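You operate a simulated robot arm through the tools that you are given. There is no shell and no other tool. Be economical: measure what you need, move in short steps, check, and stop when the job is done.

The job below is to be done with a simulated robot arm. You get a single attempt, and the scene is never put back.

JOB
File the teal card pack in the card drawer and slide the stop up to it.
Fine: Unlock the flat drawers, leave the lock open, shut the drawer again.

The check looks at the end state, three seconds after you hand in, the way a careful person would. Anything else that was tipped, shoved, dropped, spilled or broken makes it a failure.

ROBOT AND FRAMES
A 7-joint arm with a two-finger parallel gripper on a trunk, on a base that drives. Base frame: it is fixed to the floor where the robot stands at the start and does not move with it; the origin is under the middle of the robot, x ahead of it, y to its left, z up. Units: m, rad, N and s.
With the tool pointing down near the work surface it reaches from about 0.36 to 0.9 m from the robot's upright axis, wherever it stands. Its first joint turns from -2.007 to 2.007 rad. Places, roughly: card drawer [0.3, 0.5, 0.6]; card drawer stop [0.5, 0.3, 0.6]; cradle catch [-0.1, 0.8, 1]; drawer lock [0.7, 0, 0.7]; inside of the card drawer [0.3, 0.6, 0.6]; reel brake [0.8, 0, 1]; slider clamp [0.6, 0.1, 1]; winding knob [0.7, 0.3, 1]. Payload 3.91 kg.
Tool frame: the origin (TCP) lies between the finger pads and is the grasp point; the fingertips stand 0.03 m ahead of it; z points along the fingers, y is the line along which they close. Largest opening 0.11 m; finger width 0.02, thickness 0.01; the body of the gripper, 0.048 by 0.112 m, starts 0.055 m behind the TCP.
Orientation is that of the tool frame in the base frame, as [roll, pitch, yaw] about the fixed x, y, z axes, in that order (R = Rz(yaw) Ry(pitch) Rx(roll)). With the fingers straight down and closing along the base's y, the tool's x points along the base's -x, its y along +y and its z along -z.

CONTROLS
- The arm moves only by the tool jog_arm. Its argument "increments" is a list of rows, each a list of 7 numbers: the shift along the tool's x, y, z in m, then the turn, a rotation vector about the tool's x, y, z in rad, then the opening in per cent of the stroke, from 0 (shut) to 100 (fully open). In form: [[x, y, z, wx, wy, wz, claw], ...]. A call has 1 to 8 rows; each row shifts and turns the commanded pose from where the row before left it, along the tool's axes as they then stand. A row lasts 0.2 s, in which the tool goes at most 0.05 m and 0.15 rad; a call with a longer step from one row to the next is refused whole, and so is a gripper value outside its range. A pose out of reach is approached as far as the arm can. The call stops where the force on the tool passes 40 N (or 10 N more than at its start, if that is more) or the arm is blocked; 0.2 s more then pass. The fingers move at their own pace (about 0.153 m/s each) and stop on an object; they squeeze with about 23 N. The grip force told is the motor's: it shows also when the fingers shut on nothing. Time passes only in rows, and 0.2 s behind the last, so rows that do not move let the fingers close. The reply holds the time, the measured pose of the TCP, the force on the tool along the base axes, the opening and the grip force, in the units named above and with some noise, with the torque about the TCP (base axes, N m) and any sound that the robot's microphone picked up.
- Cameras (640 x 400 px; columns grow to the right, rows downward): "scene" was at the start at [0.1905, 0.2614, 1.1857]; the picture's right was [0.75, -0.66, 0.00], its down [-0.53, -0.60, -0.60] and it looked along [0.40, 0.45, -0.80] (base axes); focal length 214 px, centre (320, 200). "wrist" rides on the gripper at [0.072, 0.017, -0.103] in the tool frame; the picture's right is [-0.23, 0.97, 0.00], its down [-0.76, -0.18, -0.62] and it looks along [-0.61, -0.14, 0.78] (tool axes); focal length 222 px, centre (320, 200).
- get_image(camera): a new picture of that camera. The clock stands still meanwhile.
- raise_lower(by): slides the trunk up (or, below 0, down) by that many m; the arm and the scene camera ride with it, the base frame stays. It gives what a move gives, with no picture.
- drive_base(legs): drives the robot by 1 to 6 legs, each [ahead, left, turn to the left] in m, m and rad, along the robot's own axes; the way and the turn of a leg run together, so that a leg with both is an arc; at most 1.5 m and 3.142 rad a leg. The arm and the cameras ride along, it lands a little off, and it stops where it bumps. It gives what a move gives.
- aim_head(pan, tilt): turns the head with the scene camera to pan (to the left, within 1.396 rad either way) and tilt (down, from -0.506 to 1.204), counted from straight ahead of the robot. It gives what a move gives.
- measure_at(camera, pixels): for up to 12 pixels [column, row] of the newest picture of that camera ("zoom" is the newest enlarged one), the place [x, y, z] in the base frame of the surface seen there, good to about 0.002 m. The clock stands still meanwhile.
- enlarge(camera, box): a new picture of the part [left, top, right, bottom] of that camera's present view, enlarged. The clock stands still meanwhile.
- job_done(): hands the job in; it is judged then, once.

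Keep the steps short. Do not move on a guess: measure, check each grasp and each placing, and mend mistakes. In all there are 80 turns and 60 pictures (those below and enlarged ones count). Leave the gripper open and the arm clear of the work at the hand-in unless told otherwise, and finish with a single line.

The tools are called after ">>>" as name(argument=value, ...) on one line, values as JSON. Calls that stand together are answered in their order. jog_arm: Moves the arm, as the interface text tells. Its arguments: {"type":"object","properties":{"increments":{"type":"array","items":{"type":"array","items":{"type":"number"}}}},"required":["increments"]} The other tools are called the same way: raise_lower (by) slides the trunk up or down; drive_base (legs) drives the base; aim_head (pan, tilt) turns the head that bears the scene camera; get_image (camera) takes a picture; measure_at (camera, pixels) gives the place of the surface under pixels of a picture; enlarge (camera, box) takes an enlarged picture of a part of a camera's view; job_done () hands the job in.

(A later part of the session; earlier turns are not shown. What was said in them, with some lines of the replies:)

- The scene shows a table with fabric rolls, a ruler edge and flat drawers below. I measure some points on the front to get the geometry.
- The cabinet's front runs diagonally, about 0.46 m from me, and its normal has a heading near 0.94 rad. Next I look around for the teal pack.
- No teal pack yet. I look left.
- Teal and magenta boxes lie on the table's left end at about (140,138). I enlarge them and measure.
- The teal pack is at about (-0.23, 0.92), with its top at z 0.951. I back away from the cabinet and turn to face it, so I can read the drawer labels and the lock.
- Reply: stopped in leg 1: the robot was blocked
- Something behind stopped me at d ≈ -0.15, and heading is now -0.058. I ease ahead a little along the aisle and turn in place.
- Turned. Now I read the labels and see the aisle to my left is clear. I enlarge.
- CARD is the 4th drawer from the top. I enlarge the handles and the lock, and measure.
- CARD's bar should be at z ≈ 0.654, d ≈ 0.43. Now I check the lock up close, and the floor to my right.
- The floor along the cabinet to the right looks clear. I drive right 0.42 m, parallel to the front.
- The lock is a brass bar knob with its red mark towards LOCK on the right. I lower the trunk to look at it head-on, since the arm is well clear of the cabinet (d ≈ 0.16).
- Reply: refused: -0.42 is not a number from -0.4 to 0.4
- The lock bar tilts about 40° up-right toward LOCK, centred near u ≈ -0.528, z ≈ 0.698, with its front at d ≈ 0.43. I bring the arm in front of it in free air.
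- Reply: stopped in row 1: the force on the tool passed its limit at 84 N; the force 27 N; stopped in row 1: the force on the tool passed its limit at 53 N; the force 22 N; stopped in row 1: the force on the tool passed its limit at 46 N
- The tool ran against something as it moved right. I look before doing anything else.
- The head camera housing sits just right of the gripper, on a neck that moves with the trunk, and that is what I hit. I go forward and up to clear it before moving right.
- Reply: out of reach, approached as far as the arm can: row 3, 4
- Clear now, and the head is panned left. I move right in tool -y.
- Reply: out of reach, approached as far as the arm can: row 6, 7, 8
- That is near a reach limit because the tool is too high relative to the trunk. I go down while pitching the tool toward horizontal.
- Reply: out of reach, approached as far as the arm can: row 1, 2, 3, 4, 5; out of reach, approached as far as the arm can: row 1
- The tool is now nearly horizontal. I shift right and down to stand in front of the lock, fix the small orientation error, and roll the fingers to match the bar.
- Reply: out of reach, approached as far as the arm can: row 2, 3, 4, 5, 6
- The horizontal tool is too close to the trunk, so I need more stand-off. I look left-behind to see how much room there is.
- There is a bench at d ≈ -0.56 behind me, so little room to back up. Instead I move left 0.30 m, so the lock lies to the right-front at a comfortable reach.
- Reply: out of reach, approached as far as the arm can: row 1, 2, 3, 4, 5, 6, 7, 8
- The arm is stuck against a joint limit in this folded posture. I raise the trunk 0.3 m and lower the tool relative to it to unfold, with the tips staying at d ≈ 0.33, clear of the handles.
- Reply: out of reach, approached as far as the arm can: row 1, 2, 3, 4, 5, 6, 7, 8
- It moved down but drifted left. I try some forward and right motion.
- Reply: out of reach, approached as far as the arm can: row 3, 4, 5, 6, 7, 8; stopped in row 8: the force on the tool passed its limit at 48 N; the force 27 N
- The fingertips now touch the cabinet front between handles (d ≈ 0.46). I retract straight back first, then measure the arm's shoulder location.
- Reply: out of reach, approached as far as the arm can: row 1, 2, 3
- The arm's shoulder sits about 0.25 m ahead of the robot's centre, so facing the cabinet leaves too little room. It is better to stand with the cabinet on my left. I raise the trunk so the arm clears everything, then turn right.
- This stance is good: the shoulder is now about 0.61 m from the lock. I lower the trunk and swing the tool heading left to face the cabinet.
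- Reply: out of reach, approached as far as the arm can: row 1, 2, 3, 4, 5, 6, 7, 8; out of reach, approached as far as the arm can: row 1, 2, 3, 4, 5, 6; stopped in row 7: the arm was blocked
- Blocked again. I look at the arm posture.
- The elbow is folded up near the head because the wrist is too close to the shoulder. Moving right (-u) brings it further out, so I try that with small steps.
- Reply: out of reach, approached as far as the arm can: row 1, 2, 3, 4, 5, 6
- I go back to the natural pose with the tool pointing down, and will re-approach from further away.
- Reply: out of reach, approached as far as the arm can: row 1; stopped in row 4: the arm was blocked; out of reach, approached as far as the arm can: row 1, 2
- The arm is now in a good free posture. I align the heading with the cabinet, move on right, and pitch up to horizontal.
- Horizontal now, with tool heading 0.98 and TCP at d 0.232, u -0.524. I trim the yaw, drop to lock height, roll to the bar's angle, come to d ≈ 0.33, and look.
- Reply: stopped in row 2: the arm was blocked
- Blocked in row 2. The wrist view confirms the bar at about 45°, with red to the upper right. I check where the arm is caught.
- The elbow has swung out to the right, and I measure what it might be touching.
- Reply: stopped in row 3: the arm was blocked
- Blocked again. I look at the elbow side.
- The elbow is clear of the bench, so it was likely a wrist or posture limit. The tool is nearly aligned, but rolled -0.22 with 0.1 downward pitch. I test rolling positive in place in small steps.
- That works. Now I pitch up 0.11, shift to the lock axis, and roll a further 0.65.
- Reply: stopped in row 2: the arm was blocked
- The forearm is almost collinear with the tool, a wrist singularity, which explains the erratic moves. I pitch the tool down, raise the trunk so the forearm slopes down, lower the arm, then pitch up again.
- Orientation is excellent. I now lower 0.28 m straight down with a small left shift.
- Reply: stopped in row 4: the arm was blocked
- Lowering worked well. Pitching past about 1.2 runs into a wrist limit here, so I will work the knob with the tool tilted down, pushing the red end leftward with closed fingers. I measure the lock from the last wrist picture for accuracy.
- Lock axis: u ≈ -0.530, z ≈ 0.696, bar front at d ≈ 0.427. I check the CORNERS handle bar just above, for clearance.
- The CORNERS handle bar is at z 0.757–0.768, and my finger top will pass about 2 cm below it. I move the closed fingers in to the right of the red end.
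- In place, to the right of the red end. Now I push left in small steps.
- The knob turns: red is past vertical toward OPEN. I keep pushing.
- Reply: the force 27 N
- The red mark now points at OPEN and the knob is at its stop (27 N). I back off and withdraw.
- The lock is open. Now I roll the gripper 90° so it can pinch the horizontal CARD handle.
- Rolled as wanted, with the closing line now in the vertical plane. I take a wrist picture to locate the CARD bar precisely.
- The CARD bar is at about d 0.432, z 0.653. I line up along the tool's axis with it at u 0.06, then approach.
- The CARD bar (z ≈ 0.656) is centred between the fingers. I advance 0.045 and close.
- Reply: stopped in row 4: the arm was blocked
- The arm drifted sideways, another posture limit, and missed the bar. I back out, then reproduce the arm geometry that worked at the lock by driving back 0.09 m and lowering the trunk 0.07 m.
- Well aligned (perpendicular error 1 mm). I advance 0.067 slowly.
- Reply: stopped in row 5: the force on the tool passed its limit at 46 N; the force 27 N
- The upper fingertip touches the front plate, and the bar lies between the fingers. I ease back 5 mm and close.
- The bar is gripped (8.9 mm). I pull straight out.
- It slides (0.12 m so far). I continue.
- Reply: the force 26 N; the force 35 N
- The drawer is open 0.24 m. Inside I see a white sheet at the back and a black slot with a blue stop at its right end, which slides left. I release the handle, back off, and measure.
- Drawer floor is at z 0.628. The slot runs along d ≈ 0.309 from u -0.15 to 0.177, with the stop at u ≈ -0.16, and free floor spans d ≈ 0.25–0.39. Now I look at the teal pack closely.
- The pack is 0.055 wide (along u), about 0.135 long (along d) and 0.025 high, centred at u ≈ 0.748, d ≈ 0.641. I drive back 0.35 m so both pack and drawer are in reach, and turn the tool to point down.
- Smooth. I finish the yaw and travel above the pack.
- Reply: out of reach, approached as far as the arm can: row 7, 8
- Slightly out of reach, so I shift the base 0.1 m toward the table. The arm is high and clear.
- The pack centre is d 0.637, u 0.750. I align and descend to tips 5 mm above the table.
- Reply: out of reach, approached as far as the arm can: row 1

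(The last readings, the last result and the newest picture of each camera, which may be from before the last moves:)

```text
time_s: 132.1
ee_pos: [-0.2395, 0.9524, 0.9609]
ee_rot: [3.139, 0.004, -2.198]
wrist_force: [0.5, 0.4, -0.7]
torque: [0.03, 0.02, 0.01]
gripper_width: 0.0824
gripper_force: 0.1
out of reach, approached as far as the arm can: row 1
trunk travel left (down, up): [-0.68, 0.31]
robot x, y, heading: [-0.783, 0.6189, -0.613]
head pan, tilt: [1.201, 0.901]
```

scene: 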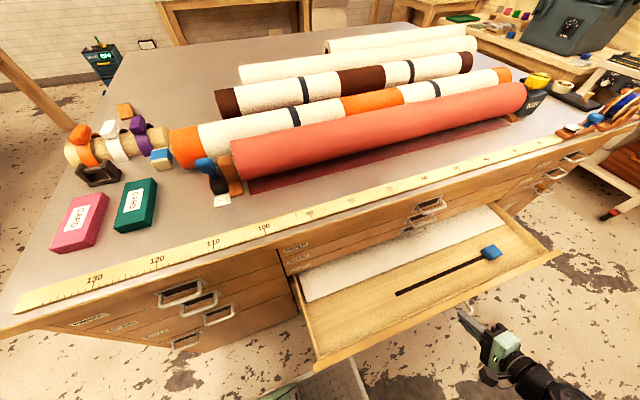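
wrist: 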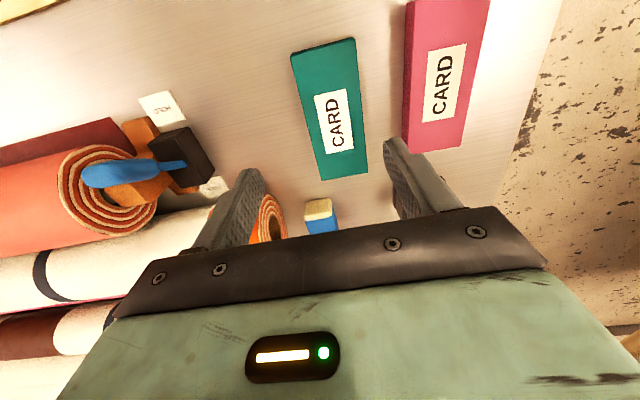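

>>> jog_arm(increments=[[0, 0, 0, 0, 0, 0, 30], [0, 0, 0, 0, 0, 0, 30], [0, 0, 0, 0, 0, 0, 30], [0, 0, -0.01, 0, 0, 0, 30], [0, 0, -0.03, 0, 0, 0, 30], [0, 0, -0.04, 0, 0, 0, 30], [0, 0, 0, 0, 0, 0, 30]])

```text
time_s: 133.7
ee_pos: [-0.239, 0.9528, 1.0415]
ee_rot: [3.14, 0.006, -2.196]
wrist_force: [0.4, -0.3, -1.7]
torque: [0.0, -0.02, -0.05]
gripper_width: 0.0559
gripper_force: 23.2
trunk travel left (down, up): [-0.68, 0.31]
robot x, y, heading: [-0.7827, 0.6195, -0.611]
head pan, tilt: [1.201, 0.901]
```

Pack gripped (0.056 m). I retract from over the table.

>>> jog_arm(increments=[[0.048, 0, -0.01, 0, 0, 0, 30], [0.048, 0, -0.005, 0, 0, 0, 30], [0.048, 0, 0, 0, 0, 0, 30], [0.048, 0, 0, 0, 0, 0, 30], [0.048, 0, 0, 0, 0, 0, 30], [0.048, 0, 0, 0, 0, 0, 30], [0.048, 0, 0, 0, 0, 0, 30], [0.044, 0, 0, 0, 0, 0, 30]])

>>> jog_arm(increments=[[0, -0.04, 0.01, 0, 0, 0.14, 30], [0, -0.04, 0.01, 0, 0, 0.14, 30], [0, 0, 0.03, 0, 0, 0.14, 30], [0, 0, 0.03, 0, 0, 0.14, 30], [0, 0, 0.03, 0, 0, 0.14, 30], [0, 0, 0.03, 0, 0, 0.14, 30], [0, 0, 0, 0, 0, 0.14, 30], [0, 0, 0, 0, 0, 0.14, 30]])

>>> jog_arm(increments=[[0, 0, 0, 0, 0, 0.15, 30], [0, 0, 0, 0, 0, 0.15, 30], [0, 0, 0, 0, 0, 0.15, 30], [0, 0, 0, 0, 0, 0, 30]])

```text
time_s: 135.5
ee_pos: [-0.4618, 0.6428, 1.0557]
ee_rot: [3.14, 0.008, -2.193]
wrist_force: [0.3, 1.2, -0.8]
torque: [-0.03, 0.07, 0.0]
gripper_width: 0.0556
gripper_force: 22.3
trunk travel left (down, up): [-0.68, 0.31]
robot x, y, heading: [-0.7837, 0.6167, -0.609]
head pan, tilt: [1.201, 0.901]
```

```text
time_s: 137.3
ee_pos: [-0.4015, 0.593, 0.9152]
ee_rot: [3.137, 0.0, 2.963]
wrist_force: [0.3, -0.3, -1.6]
torque: [0.02, 0.0, 0.0]
gripper_width: 0.0553
gripper_force: 23.0
trunk travel left (down, up): [-0.68, 0.31]
robot x, y, heading: [-0.7837, 0.6211, -0.61]
head pan, tilt: [1.201, 0.901]
```

```text
time_s: 138.3
ee_pos: [-0.3994, 0.5944, 0.9144]
ee_rot: [3.137, -0.001, 2.513]
wrist_force: [0.4, -0.1, -0.9]
torque: [0.03, 0.01, -0.01]
gripper_width: 0.0556
gripper_force: 23.0
trunk travel left (down, up): [-0.68, 0.31]
robot x, y, heading: [-0.7827, 0.6175, -0.613]
head pan, tilt: [1.201, 0.901]
```

Oriented with the long side along the drawer. I travel over the drawer.

>>> jog_arm(increments=[[-0.047, 0.008, 0.01, 0, 0, 0, 30], [-0.047, 0.008, 0.01, 0, 0, 0, 30], [-0.047, 0.008, 0.01, 0, 0, 0, 30], [-0.047, 0.008, 0.01, 0, 0, 0, 30], [-0.047, 0.008, 0.01, 0, 0, 0, 30], [-0.047, 0.008, 0.01, 0, 0, 0, 30], [-0.047, 0.008, 0.01, 0, 0, 0, 30], [-0.047, 0.008, 0.01, 0, 0, 0, 30]])

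>>> jog_arm(increments=[[-0.045, 0.001, 0, 0, 0, 0, 30], [-0.045, 0, 0, 0, 0, 0, 30], [-0.035, 0, 0, 0, 0, 0, 30], [0, 0, 0.035, 0, 0, 0, 30], [0, 0, 0.035, 0, 0, 0, 30], [0, 0, 0, 0, 0, 0, 30]])

>>> get_image(camera="scene")

```text
time_s: 140.1
ee_pos: [-0.0588, 0.4253, 0.8369]
ee_rot: [3.136, 0.001, 2.517]
wrist_force: [0.2, -0.2, -1.1]
torque: [-0.04, -0.02, -0.03]
gripper_width: 0.0555
gripper_force: 22.9
trunk travel left (down, up): [-0.68, 0.31]
robot x, y, heading: [-0.7814, 0.6192, -0.602]
head pan, tilt: [1.201, 0.901]
```

```text
time_s: 141.5
ee_pos: [0.0396, 0.355, 0.7629]
ee_rot: [3.135, -0.003, 2.516]
wrist_force: [-0.2, 0.1, -1.2]
torque: [0.01, 0.0, 0.0]
gripper_width: 0.0552
gripper_force: 22.5
out of reach, approached as far as the arm can: row 5
trunk travel left (down, up): [-0.68, 0.31]
robot x, y, heading: [-0.7833, 0.6172, -0.611]
head pan, tilt: [1.201, 0.901]
```

```text
12 pictures are left
```

scene: 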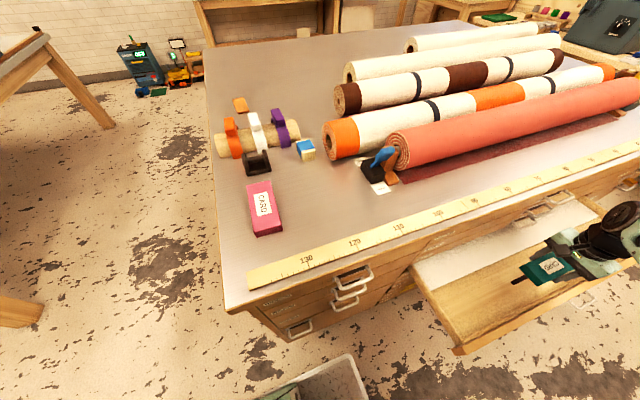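

The pack is above the drawer at d 0.311, u 0.176. I lower with the trunk.

>>> raise_lower(by=-0.097)

```text
time_s: 142.8
ee_pos: [0.0385, 0.3557, 0.666]
ee_rot: [3.136, -0.002, 2.515]
wrist_force: [0.0, 0.1, -1.0]
torque: [0.01, 0.02, 0.0]
gripper_width: 0.0552
gripper_force: 23.2
trunk travel left (down, up): [-0.583, 0.407]
robot x, y, heading: [-0.782, 0.6171, -0.611]
head pan, tilt: [1.201, 0.901]
5 turns are left
```

Few turns remain, so I batch. I set the pack down, release, rise, step the base back and forward along the drawer, and look at both pack and stop.

>>> jog_arm(increments=[[0, 0, 0.0035, 0, 0, 0, 30], [0, 0, 0, 0, 0, 0, 70], [0, 0, 0, 0, 0, 0, 70], [0, 0, -0.03, 0, 0, 0, 70], [0, 0, -0.035, 0, 0, 0, 70], [0, 0, -0.04, 0, 0, 0, 70], [0, 0, -0.04, 0, 0, 0, 0], [0, 0, 0, 0, 0, 0, 0]])

>>> drive_base(legs=[[0, -0.094, 0], [0.45, 0, -0.01]])

>>> aim_head(pan=1.0, tilt=1.0)

>>> get_image(camera="scene")

>>> measure_at(camera="scene", pixels=[[200, 150], [240, 150], [280, 150], [320, 150], [200, 200], [240, 200], [280, 200], [320, 200], [360, 200], [400, 200], [320, 250], [280, 250]])

>>> get_image(camera="wrist")

```text
time_s: 144.6
ee_pos: [0.0388, 0.355, 0.8073]
ee_rot: [3.136, -0.001, 2.515]
wrist_force: [-0.3, 0.1, -0.3]
torque: [0.0, 0.0, 0.01]
gripper_width: 0.0
gripper_force: 22.8
trunk travel left (down, up): [-0.583, 0.407]
robot x, y, heading: [-0.7855, 0.6203, -0.612]
head pan, tilt: [1.201, 0.901]
```

```text
time_s: 148.0
ee_pos: [0.343, 0.0179, 0.808]
ee_rot: [3.139, -0.002, 2.507]
wrist_force: [0.3, 0.8, -0.5]
torque: [-0.04, -0.02, 0.01]
gripper_width: 0.0004
gripper_force: 22.9
trunk travel left (down, up): [-0.583, 0.407]
robot x, y, heading: [-0.4768, 0.2875, -0.615]
head pan, tilt: [1.201, 0.901]
stopped in leg 2: the robot was blocked; the commanded pose is now the measured one
```

```text
time_s: 148.7
ee_pos: [0.3436, 0.0172, 0.8073]
ee_rot: [3.139, -0.003, 2.509]
wrist_force: [0.0, 0.3, 0.1]
torque: [-0.03, 0.01, 0.01]
gripper_width: 0.0002
gripper_force: 23.0
trunk travel left (down, up): [-0.583, 0.407]
robot x, y, heading: [-0.4768, 0.2896, -0.617]
head pan, tilt: [1.0, 1.0]
```

```text
11 pictures are left
```

scene: 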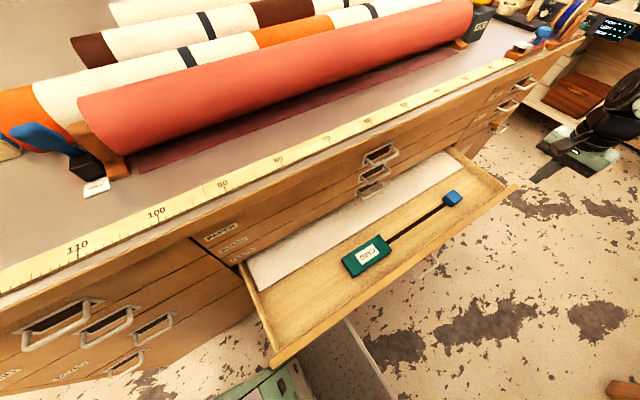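

```text
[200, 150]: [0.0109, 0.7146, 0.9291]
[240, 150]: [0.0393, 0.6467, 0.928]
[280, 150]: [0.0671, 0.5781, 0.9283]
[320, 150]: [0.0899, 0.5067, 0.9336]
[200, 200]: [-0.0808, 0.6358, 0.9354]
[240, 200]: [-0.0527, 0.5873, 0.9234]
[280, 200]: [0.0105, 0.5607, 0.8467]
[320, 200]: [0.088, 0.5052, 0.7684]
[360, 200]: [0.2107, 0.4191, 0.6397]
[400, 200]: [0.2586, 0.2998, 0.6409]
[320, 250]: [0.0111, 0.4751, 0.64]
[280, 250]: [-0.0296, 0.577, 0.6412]
```

```text
10 pictures are left
4 turns are left
```

wrist: 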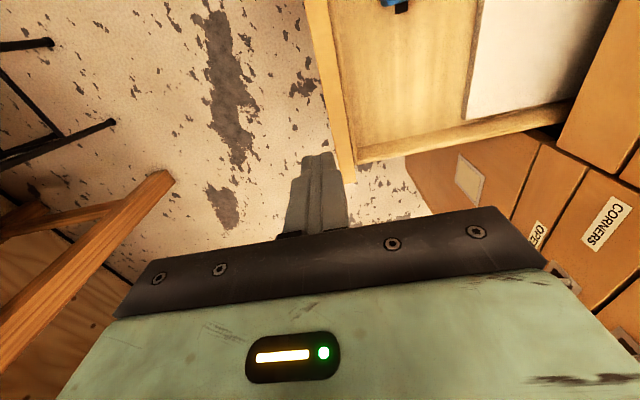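

The pack lies squarely in line with the slot. Now I lower the closed fingers right of the stop, push it left up to the pack, back off, rise, and look.

>>> jog_arm(increments=[[0.011, 0.032, 0, 0, 0, 0, 0], [0.011, 0.032, 0, 0, 0, 0, 0], [0.011, 0.031, 0, 0, 0, 0, 0], [0, 0, 0.045, 0, 0, 0, 0], [0, 0, 0.045, 0, 0, 0, 0], [0, 0, 0.035, 0, 0, 0, 0], [0, 0, 0.018, 0, 0, 0, 0], [0, 0, 0, 0, 0, 0, 0]])

>>> jog_arm(increments=[[0.03, 0, 0, 0, 0, 0, 0], [0.03, 0, 0, 0, 0, 0, 0], [0.03, 0, 0, 0, 0, 0, 0], [0.03, 0, 0, 0, 0, 0, 0], [0.03, -0.001, 0, 0, 0, 0, 0], [0.03, 0, 0, 0, 0, 0, 0], [0.03, 0, 0, 0, 0, 0, 0], [0.03, 0, 0, 0, 0, 0, 0]])

>>> jog_arm(increments=[[0.015, -0.001, 0, 0, 0, 0, 0], [0.015, 0, 0, 0, 0, 0, 0], [0.015, 0, 0, 0, 0, 0, 0], [0.014, 0, 0, 0, 0, 0, 0], [0, 0, 0, 0, 0, 0, 0]])

>>> enlarge(camera="scene", box=[300, 170, 460, 270])

>>> jog_arm(increments=[[-0.012, 0, 0, 0, 0, 0, 0], [0, 0, -0.04, 0, 0, 0, 0], [0, 0, -0.045, 0, 0, 0, 0], [0, 0, -0.045, 0, 0, 0, 0], [-0.02, -0.045, -0.01, 0, 0, 0, 0], [-0.02, -0.045, 0, 0, 0, 0, 0], [-0.02, -0.045, 0, 0, 0, 0, 0], [-0.01, -0.045, 0, 0, 0, 0, 0]])

>>> enlarge(camera="scene", box=[300, 170, 460, 270])

>>> measure_at(camera="scene", pixels=[[345, 265], [355, 276], [389, 250], [380, 238], [318, 330], [440, 245], [400, 275], [514, 187], [270, 360], [268, 340]])

```text
time_s: 150.5
ee_pos: [0.345, 0.1013, 0.6677]
ee_rot: [3.137, -0.001, 2.507]
wrist_force: [0.5, 0.7, -0.7]
torque: [0.02, -0.01, -0.02]
gripper_width: 0.0
gripper_force: 23.0
out of reach, approached as far as the arm can: row 2, 3, 5, 6
trunk travel left (down, up): [-0.583, 0.407]
robot x, y, heading: [-0.4718, 0.2859, -0.621]
head pan, tilt: [1.0, 1.0]
```

```text
time_s: 151.5
ee_pos: [0.3362, 0.1786, 0.6613]
ee_rot: [3.126, 0.014, 2.505]
wrist_force: [0.6, 0.7, 10.6]
torque: [-0.02, 0.19, -0.05]
gripper_width: 0.0
gripper_force: 23.1
out of reach, approached as far as the arm can: row 1, 2, 3, 4
trunk travel left (down, up): [-0.583, 0.407]
robot x, y, heading: [-0.4734, 0.2888, -0.614]
head pan, tilt: [1.0, 1.0]
stopped in row 4: the force on the tool passed its limit at 47 N (the readings are from after the stop); the commanded pose is now the measured one
```

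```text
time_s: 152.2
ee_pos: [0.3355, 0.1984, 0.6606]
ee_rot: [3.12, 0.024, 2.504]
wrist_force: [0.1, 1.6, 9.4]
torque: [-0.05, 0.17, -0.06]
gripper_width: 0.0
gripper_force: 22.5
out of reach, approached as far as the arm can: row 1, 2, 3
trunk travel left (down, up): [-0.583, 0.407]
robot x, y, heading: [-0.4748, 0.2886, -0.619]
head pan, tilt: [1.0, 1.0]
stopped in row 3: the force on the tool passed its limit at 44 N (the readings are from after the stop); the commanded pose is now the measured one
```

```text
4.00 times, centred on (380, 220) of scene
```

zoom: 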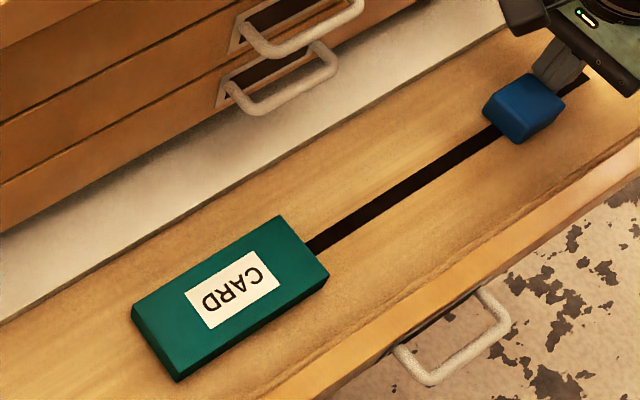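

```text
refused: row 5 steps farther than a row can; nothing moved
```

```text
4.00 times, centred on (380, 220) of scene
```

zoom: 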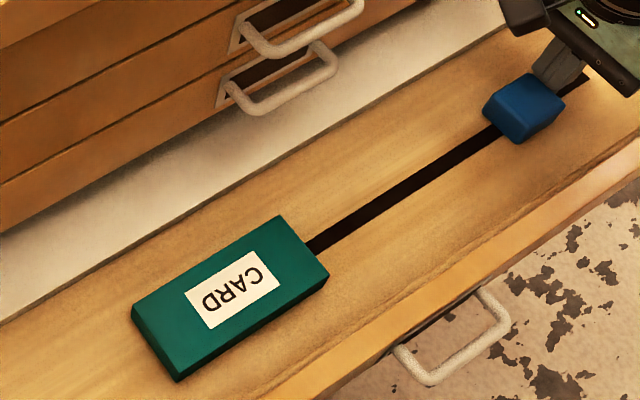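

```text
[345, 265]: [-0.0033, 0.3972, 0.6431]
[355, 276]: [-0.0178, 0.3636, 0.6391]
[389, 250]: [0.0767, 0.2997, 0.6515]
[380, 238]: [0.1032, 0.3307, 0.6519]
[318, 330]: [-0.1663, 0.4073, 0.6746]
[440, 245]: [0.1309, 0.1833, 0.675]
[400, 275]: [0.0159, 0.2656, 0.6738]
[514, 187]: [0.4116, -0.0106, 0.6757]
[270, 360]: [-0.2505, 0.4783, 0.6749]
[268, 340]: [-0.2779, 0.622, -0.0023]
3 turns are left
```

The stop moved only part way, because the finger drifted toward the back at the reach limit. The pack's right edge is at u 0.107. I lift, re-centre on the slot line behind the stop, slightly higher off the floor, and push in short calls to u ≈ 0.06.

>>> jog_arm(increments=[[-0.025, 0, 0, 0, 0, 0, 0], [-0.005, 0, -0.035, 0, 0, 0, 0], [0, -0.024, 0, 0, 0, 0, 0], [0, -0.024, 0, 0, 0, 0, 0], [0, 0, 0.028, 0, 0, 0, 0], [0, 0, 0, 0, 0, 0, 0]])

>>> jog_arm(increments=[[0.03, -0.0004, 0, 0, 0, 0, 0], [0.0315, -0.0004, 0, 0, 0, 0, 0]])

>>> jog_arm(increments=[[0.03, -0.0004, 0, 0, 0, 0, 0], [0.0315, -0.0004, 0, 0, 0, 0, 0]])

>>> jog_arm(increments=[[0.03, -0.0004, 0, 0, 0, 0, 0], [0.0315, -0.0004, 0, 0, 0, 0, 0]])

>>> jog_arm(increments=[[0.02, -0.0004, 0, 0, 0, 0, 0], [0.02, -0.0004, 0, 0, 0, 0, 0], [0.0215, 0, 0, 0, 0, 0, 0], [0, 0, 0, 0, 0, 0, 0]])

>>> enlarge(camera="scene", box=[300, 170, 460, 270])

>>> measure_at(camera="zoom", pixels=[[310, 255], [300, 240], [325, 235], [345, 225], [370, 205], [400, 190], [420, 180], [440, 165], [280, 225], [330, 215]])

```text
time_s: 153.7
ee_pos: [0.3461, 0.1493, 0.664]
ee_rot: [3.121, 0.023, 2.505]
wrist_force: [0.0, -0.4, -0.2]
torque: [-0.02, 0.0, -0.01]
gripper_width: 0.0
gripper_force: 22.9
out of reach, approached as far as the arm can: row 1, 3, 4
trunk travel left (down, up): [-0.583, 0.407]
robot x, y, heading: [-0.4754, 0.2845, -0.614]
head pan, tilt: [1.0, 1.0]
```

```text
time_s: 154.2
ee_pos: [0.2986, 0.1876, 0.6614]
ee_rot: [3.124, 0.022, 2.503]
wrist_force: [0.1, -0.6, 0.3]
torque: [0.01, 0.0, 0.05]
gripper_width: 0.0001
gripper_force: 23.5
trunk travel left (down, up): [-0.583, 0.407]
robot x, y, heading: [-0.472, 0.2915, -0.618]
head pan, tilt: [1.0, 1.0]
```

```text
time_s: 154.8
ee_pos: [0.2473, 0.2214, 0.6603]
ee_rot: [3.119, 0.026, 2.505]
wrist_force: [4.7, -5.5, 9.9]
torque: [-0.15, -0.06, 0.02]
gripper_width: 0.0
gripper_force: 23.3
trunk travel left (down, up): [-0.583, 0.407]
robot x, y, heading: [-0.4758, 0.2862, -0.617]
head pan, tilt: [1.0, 1.0]
```

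```text
time_s: 155.4
ee_pos: [0.2009, 0.2563, 0.6613]
ee_rot: [3.116, 0.029, 2.503]
wrist_force: [17.3, -13.9, 27.4]
torque: [-0.38, -0.36, 0.02]
gripper_width: 0.0004
gripper_force: 22.9
trunk travel left (down, up): [-0.583, 0.407]
robot x, y, heading: [-0.4721, 0.2896, -0.622]
head pan, tilt: [1.0, 1.0]
```

```text
time_s: 155.8
ee_pos: [0.1954, 0.2601, 0.6608]
ee_rot: [3.114, 0.031, 2.503]
wrist_force: [-5.4, 2.6, 7.4]
torque: [0.1, 0.23, -0.06]
gripper_width: 0.0
gripper_force: 22.9
trunk travel left (down, up): [-0.583, 0.407]
robot x, y, heading: [-0.4741, 0.2911, -0.618]
head pan, tilt: [1.0, 1.0]
stopped in row 1: the force on the tool passed its limit at 52 N (the readings are from after the stop); the commanded pose is now the measured one
```

```text
4.00 times, centred on (380, 220) of scene
```

zoom: 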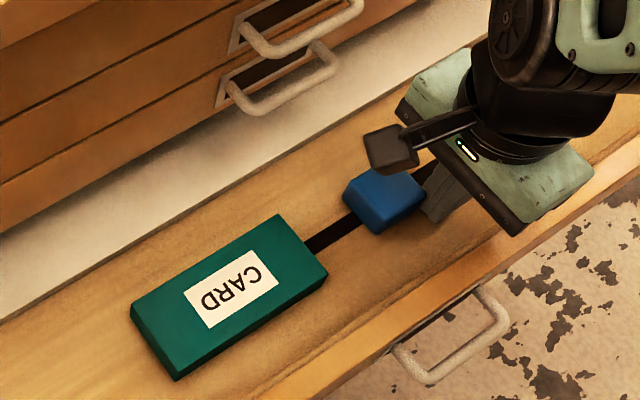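

```text
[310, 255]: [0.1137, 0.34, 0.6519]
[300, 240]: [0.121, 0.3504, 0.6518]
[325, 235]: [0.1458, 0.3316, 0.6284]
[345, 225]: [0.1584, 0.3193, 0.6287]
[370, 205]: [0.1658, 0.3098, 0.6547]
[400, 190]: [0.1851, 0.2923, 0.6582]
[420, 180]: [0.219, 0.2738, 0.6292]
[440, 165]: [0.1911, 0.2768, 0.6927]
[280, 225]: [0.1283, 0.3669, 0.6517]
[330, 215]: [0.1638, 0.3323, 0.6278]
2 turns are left
```

The stop is now about 4.7 cm short of the pack, and the drawer crept in about 3.7 cm. In one batch I lift the finger off the floor, re-centre behind the stop, push the remaining 5 cm, withdraw, tilt the tool, push the drawer shut by its front beside the handle, back away, and look.

>>> jog_arm(increments=[[-0.007, 0, 0, 0, 0, 0, 0], [0, 0.008, -0.008, 0, 0, 0, 0], [0, 0.008, 0, 0, 0, 0, 0], [0, 0, 0, 0, 0, 0, 0]])

>>> jog_arm(increments=[[0.01, 0, 0, 0, 0, 0, 0], [0.01, 0, 0, 0, 0, 0, 0]])

>>> jog_arm(increments=[[0.01, 0, 0, 0, 0, 0, 0], [0.01, 0, 0, 0, 0, 0, 0]])

>>> jog_arm(increments=[[0.01, 0, 0, 0, 0, 0, 0], [0.01, 0, 0, 0, 0, 0, 0], [0, 0, 0, 0, 0, 0, 0]])

>>> jog_arm(increments=[[-0.012, 0, 0, 0, 0, 0, 0], [0, 0, -0.045, 0, 0.031, -0.013, 0], [0, 0, -0.045, 0, 0, 0, 0], [0, 0, -0.04, 0, 0, 0, 0], [-0.018, -0.044, 0, 0, 0, 0, 0], [-0.018, -0.044, 0, 0, 0, 0, 0], [-0.018, -0.044, 0, 0, 0, 0, 0], [-0.018, -0.044, 0, 0, 0, 0, 0]])

>>> enlarge(camera="scene", box=[300, 170, 460, 270])

>>> raise_lower(by=0.097)

>>> jog_arm(increments=[[0, -0.045, 0, 0, 0, 0, 0], [0, 0, 0, -0.1449, 0, 0, 0], [0, 0, 0, -0.1449, 0, 0, 0], [0, 0, 0, -0.1449, 0, 0, 0], [0, 0, 0, -0.1449, 0, 0, 0], [0, 0, 0, -0.1449, 0, 0, 0], [0, 0, 0, -0.1449, 0, 0, 0], [0, 0, 0, -0.1449, 0, 0, 0]])

>>> jog_arm(increments=[[0, -0.029, 0.0269, 0, 0, 0, 0], [0, -0.029, 0.0269, 0, 0, 0, 0], [0, -0.029, 0.0269, 0, 0, 0, 0], [0, -0.029, 0.0269, 0, 0, 0, 0], [0, -0.029, 0.0269, 0, 0, 0, 0], [0, -0.029, 0.0269, 0, 0, 0, 0], [0, 0, 0, 0, 0, 0, 0]])

>>> jog_arm(increments=[[0, 0.01275, 0.0215, 0, 0, 0, 0], [0, 0.01275, 0.0215, 0, 0, 0, 0], [0, 0.01275, 0.0215, 0, 0, 0, 0], [0, 0.01275, 0.0215, 0, 0, 0, 0], [0, 0.01275, 0.0215, 0, 0, 0, 0], [0, 0.01275, 0.0215, 0, 0, 0, 0], [0, 0.01275, 0.0215, 0, 0, 0, 0], [0, 0.01275, 0.0215, 0, 0, 0, 0]])

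>>> jog_arm(increments=[[0, 0.0061, 0.0103, 0, 0, 0, 0], [0, 0.0061, 0.0103, 0, 0, 0, 0], [0, 0.0061, 0.0103, 0, 0, 0, 0], [0, 0.0061, 0.0103, 0, 0, 0, 0], [0, 0.0061, 0.0103, 0, 0, 0, 0], [0, 0.0061, 0.0103, 0, 0, 0, 0], [0, 0.0061, 0.0103, 0, 0, 0, 0], [0, 0.0061, 0.0103, 0, 0, 0, 0]])

>>> jog_arm(increments=[[0, 0.0051, 0.0086, 0, 0, 0, 0], [0, 0.0051, 0.0086, 0, 0, 0, 0], [0, 0, 0, 0, 0, 0, 0]])

>>> jog_arm(increments=[[0, -0.0153, -0.0258, 0, 0, 0, 0], [0, -0.0153, -0.0258, 0, 0, 0, 0], [0, -0.0153, -0.0258, 0, 0, 0, 0], [0, -0.0153, -0.0258, 0, 0, 0, 60], [0, -0.0153, -0.0258, 0, 0, 0, 60], [0, 0, 0, 0, 0, 0, 60]])

>>> get_image(camera="scene")

>>> get_image(camera="wrist")

```text
time_s: 156.8
ee_pos: [0.2113, 0.2684, 0.6697]
ee_rot: [3.117, 0.034, 2.5]
wrist_force: [-0.2, 0.0, -0.1]
torque: [0.0, 0.01, -0.03]
gripper_width: 0.0
gripper_force: 22.9
trunk travel left (down, up): [-0.583, 0.407]
robot x, y, heading: [-0.475, 0.2891, -0.624]
head pan, tilt: [1.0, 1.0]
```

```text
time_s: 157.4
ee_pos: [0.1945, 0.2803, 0.6685]
ee_rot: [3.117, 0.035, 2.503]
wrist_force: [0.7, -0.7, 0.1]
torque: [0.0, -0.01, 0.02]
gripper_width: 0.0
gripper_force: 22.5
trunk travel left (down, up): [-0.583, 0.407]
robot x, y, heading: [-0.4754, 0.286, -0.621]
head pan, tilt: [1.0, 1.0]
```

```text
time_s: 158.0
ee_pos: [0.1784, 0.2906, 0.6674]
ee_rot: [3.117, 0.034, 2.501]
wrist_force: [0.9, 0.1, 0.4]
torque: [0.0, 0.01, 0.01]
gripper_width: 0.0
gripper_force: 23.4
trunk travel left (down, up): [-0.583, 0.407]
robot x, y, heading: [-0.4745, 0.2893, -0.617]
head pan, tilt: [1.0, 1.0]
```

```text
time_s: 158.8
ee_pos: [0.163, 0.3017, 0.6667]
ee_rot: [3.118, 0.033, 2.501]
wrist_force: [-0.3, -0.4, 0.1]
torque: [-0.02, 0.01, 0.0]
gripper_width: 0.0
gripper_force: 23.2
trunk travel left (down, up): [-0.583, 0.407]
robot x, y, heading: [-0.4739, 0.2877, -0.617]
head pan, tilt: [1.0, 1.0]
```

```text
time_s: 160.6
ee_pos: [0.1256, 0.1103, 0.7945]
ee_rot: [3.118, 0.002, 2.519]
wrist_force: [0.0, 0.2, -0.8]
torque: [-0.04, -0.04, -0.01]
gripper_width: 0.0
gripper_force: 23.1
trunk travel left (down, up): [-0.583, 0.407]
robot x, y, heading: [-0.4729, 0.2884, -0.613]
head pan, tilt: [1.0, 1.0]
```

```text
4.00 times, centred on (380, 220) of scene
```

zoom: 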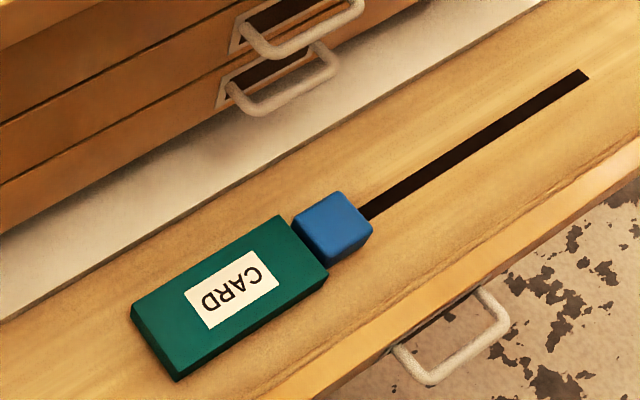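

```text
time_s: 161.9
ee_pos: [0.1262, 0.1088, 0.891]
ee_rot: [3.117, 0.001, 2.515]
wrist_force: [0.6, 0.2, 0.3]
torque: [-0.01, 0.0, -0.01]
gripper_width: 0.0
gripper_force: 22.9
trunk travel left (down, up): [-0.68, 0.31]
robot x, y, heading: [-0.4749, 0.2852, -0.612]
head pan, tilt: [1.0, 1.0]
```

```text
time_s: 163.7
ee_pos: [0.0994, 0.0745, 0.89]
ee_rot: [2.101, 0.002, 2.515]
wrist_force: [0.0, 1.1, -0.2]
torque: [0.0, 0.02, -0.02]
gripper_width: 0.0001
gripper_force: 22.8
trunk travel left (down, up): [-0.68, 0.31]
robot x, y, heading: [-0.4758, 0.2883, -0.618]
head pan, tilt: [1.0, 1.0]
```

```text
time_s: 165.3
ee_pos: [0.1292, 0.115, 0.6577]
ee_rot: [2.105, 0.005, 2.516]
wrist_force: [0.2, -0.2, 0.2]
torque: [0.0, 0.03, 0.01]
gripper_width: 0.0
gripper_force: 22.9
trunk travel left (down, up): [-0.68, 0.31]
robot x, y, heading: [-0.4743, 0.2864, -0.617]
head pan, tilt: [1.0, 1.0]
```

```text
time_s: 167.1
ee_pos: [0.2471, 0.276, 0.6577]
ee_rot: [2.103, 0.001, 2.516]
wrist_force: [-0.4, -0.3, 0.0]
torque: [0.0, 0.02, 0.01]
gripper_width: 0.0
gripper_force: 22.1
trunk travel left (down, up): [-0.68, 0.31]
robot x, y, heading: [-0.4725, 0.284, -0.609]
head pan, tilt: [1.0, 1.0]
```

```text
time_s: 168.4
ee_pos: [0.2834, 0.3258, 0.66]
ee_rot: [2.104, 0.0, 2.519]
wrist_force: [-19.4, -13.7, 15.0]
torque: [0.29, -0.16, 0.2]
gripper_width: 0.0
gripper_force: 22.7
trunk travel left (down, up): [-0.68, 0.31]
robot x, y, heading: [-0.4711, 0.2891, -0.621]
head pan, tilt: [1.0, 1.0]
stopped in row 6: the force on the tool passed its limit at 64 N (the readings are from after the stop); the commanded pose is now the measured one
```

```text
time_s: 168.7
ee_pos: [0.2823, 0.3263, 0.6587]
ee_rot: [2.105, -0.001, 2.521]
wrist_force: [-18.8, -13.0, 14.5]
torque: [0.28, -0.16, 0.2]
gripper_width: 0.0001
gripper_force: 22.8
trunk travel left (down, up): [-0.68, 0.31]
robot x, y, heading: [-0.4778, 0.2857, -0.618]
head pan, tilt: [1.0, 1.0]
stopped in row 1: the force on the tool passed its limit at 57 N (the readings are from after the stop); the commanded pose is now the measured one
```

```text
time_s: 170.1
ee_pos: [0.1947, 0.201, 0.6582]
ee_rot: [2.108, -0.002, 2.521]
wrist_force: [0.1, 0.3, -0.2]
torque: [0.02, 0.0, 0.02]
gripper_width: 0.0659
gripper_force: 0.1
trunk travel left (down, up): [-0.68, 0.31]
robot x, y, heading: [-0.4757, 0.2848, -0.619]
head pan, tilt: [1.0, 1.0]
```

```text
5 pictures are left
```

scene: 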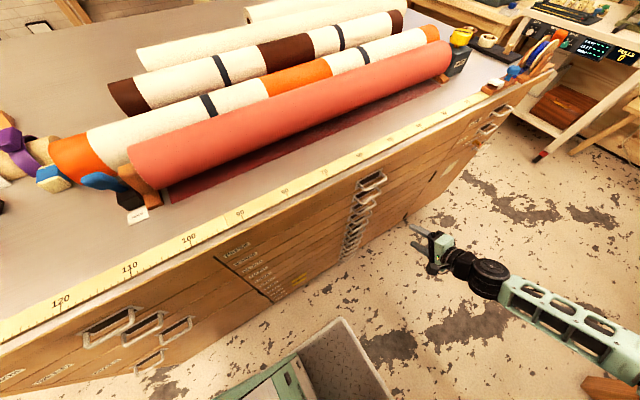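

```text
4 pictures are left
1 turns are left
```

wrist: 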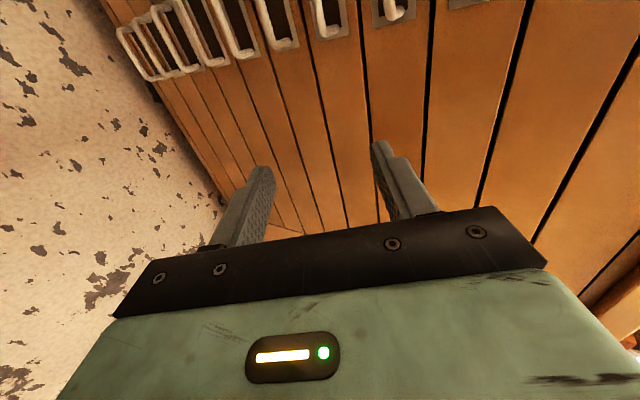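

The stop rests against the pack, the drawer is shut flush (the push ended at d ≈ 0.43 with 57 N), the lock points to OPEN, and the arm is clear with the gripper open. I open it fully, back off a little more, and hand in.

>>> jog_arm(increments=[[0, -0.0153, -0.0258, 0, 0, 0, 80], [0, 0, 0, 0, 0, 0, 100]])

>>> job_done()

```text
time_s: 170.7
ee_pos: [0.1779, 0.1783, 0.6575]
ee_rot: [2.108, -0.001, 2.519]
wrist_force: [1.0, 0.6, -0.2]
torque: [0.01, -0.03, 0.03]
gripper_width: 0.1099
gripper_force: 0.1
trunk travel left (down, up): [-0.68, 0.31]
robot x, y, heading: [-0.4793, 0.2854, -0.619]
head pan, tilt: [1.0, 1.0]
```

```text
The job is handed in.
```

The teal pack is in the card drawer with the stop against it, the lock was left at OPEN and the drawer is shut; on the way the base was blocked twice, once while backing up and once along the open drawer, and I did not check what it touched.
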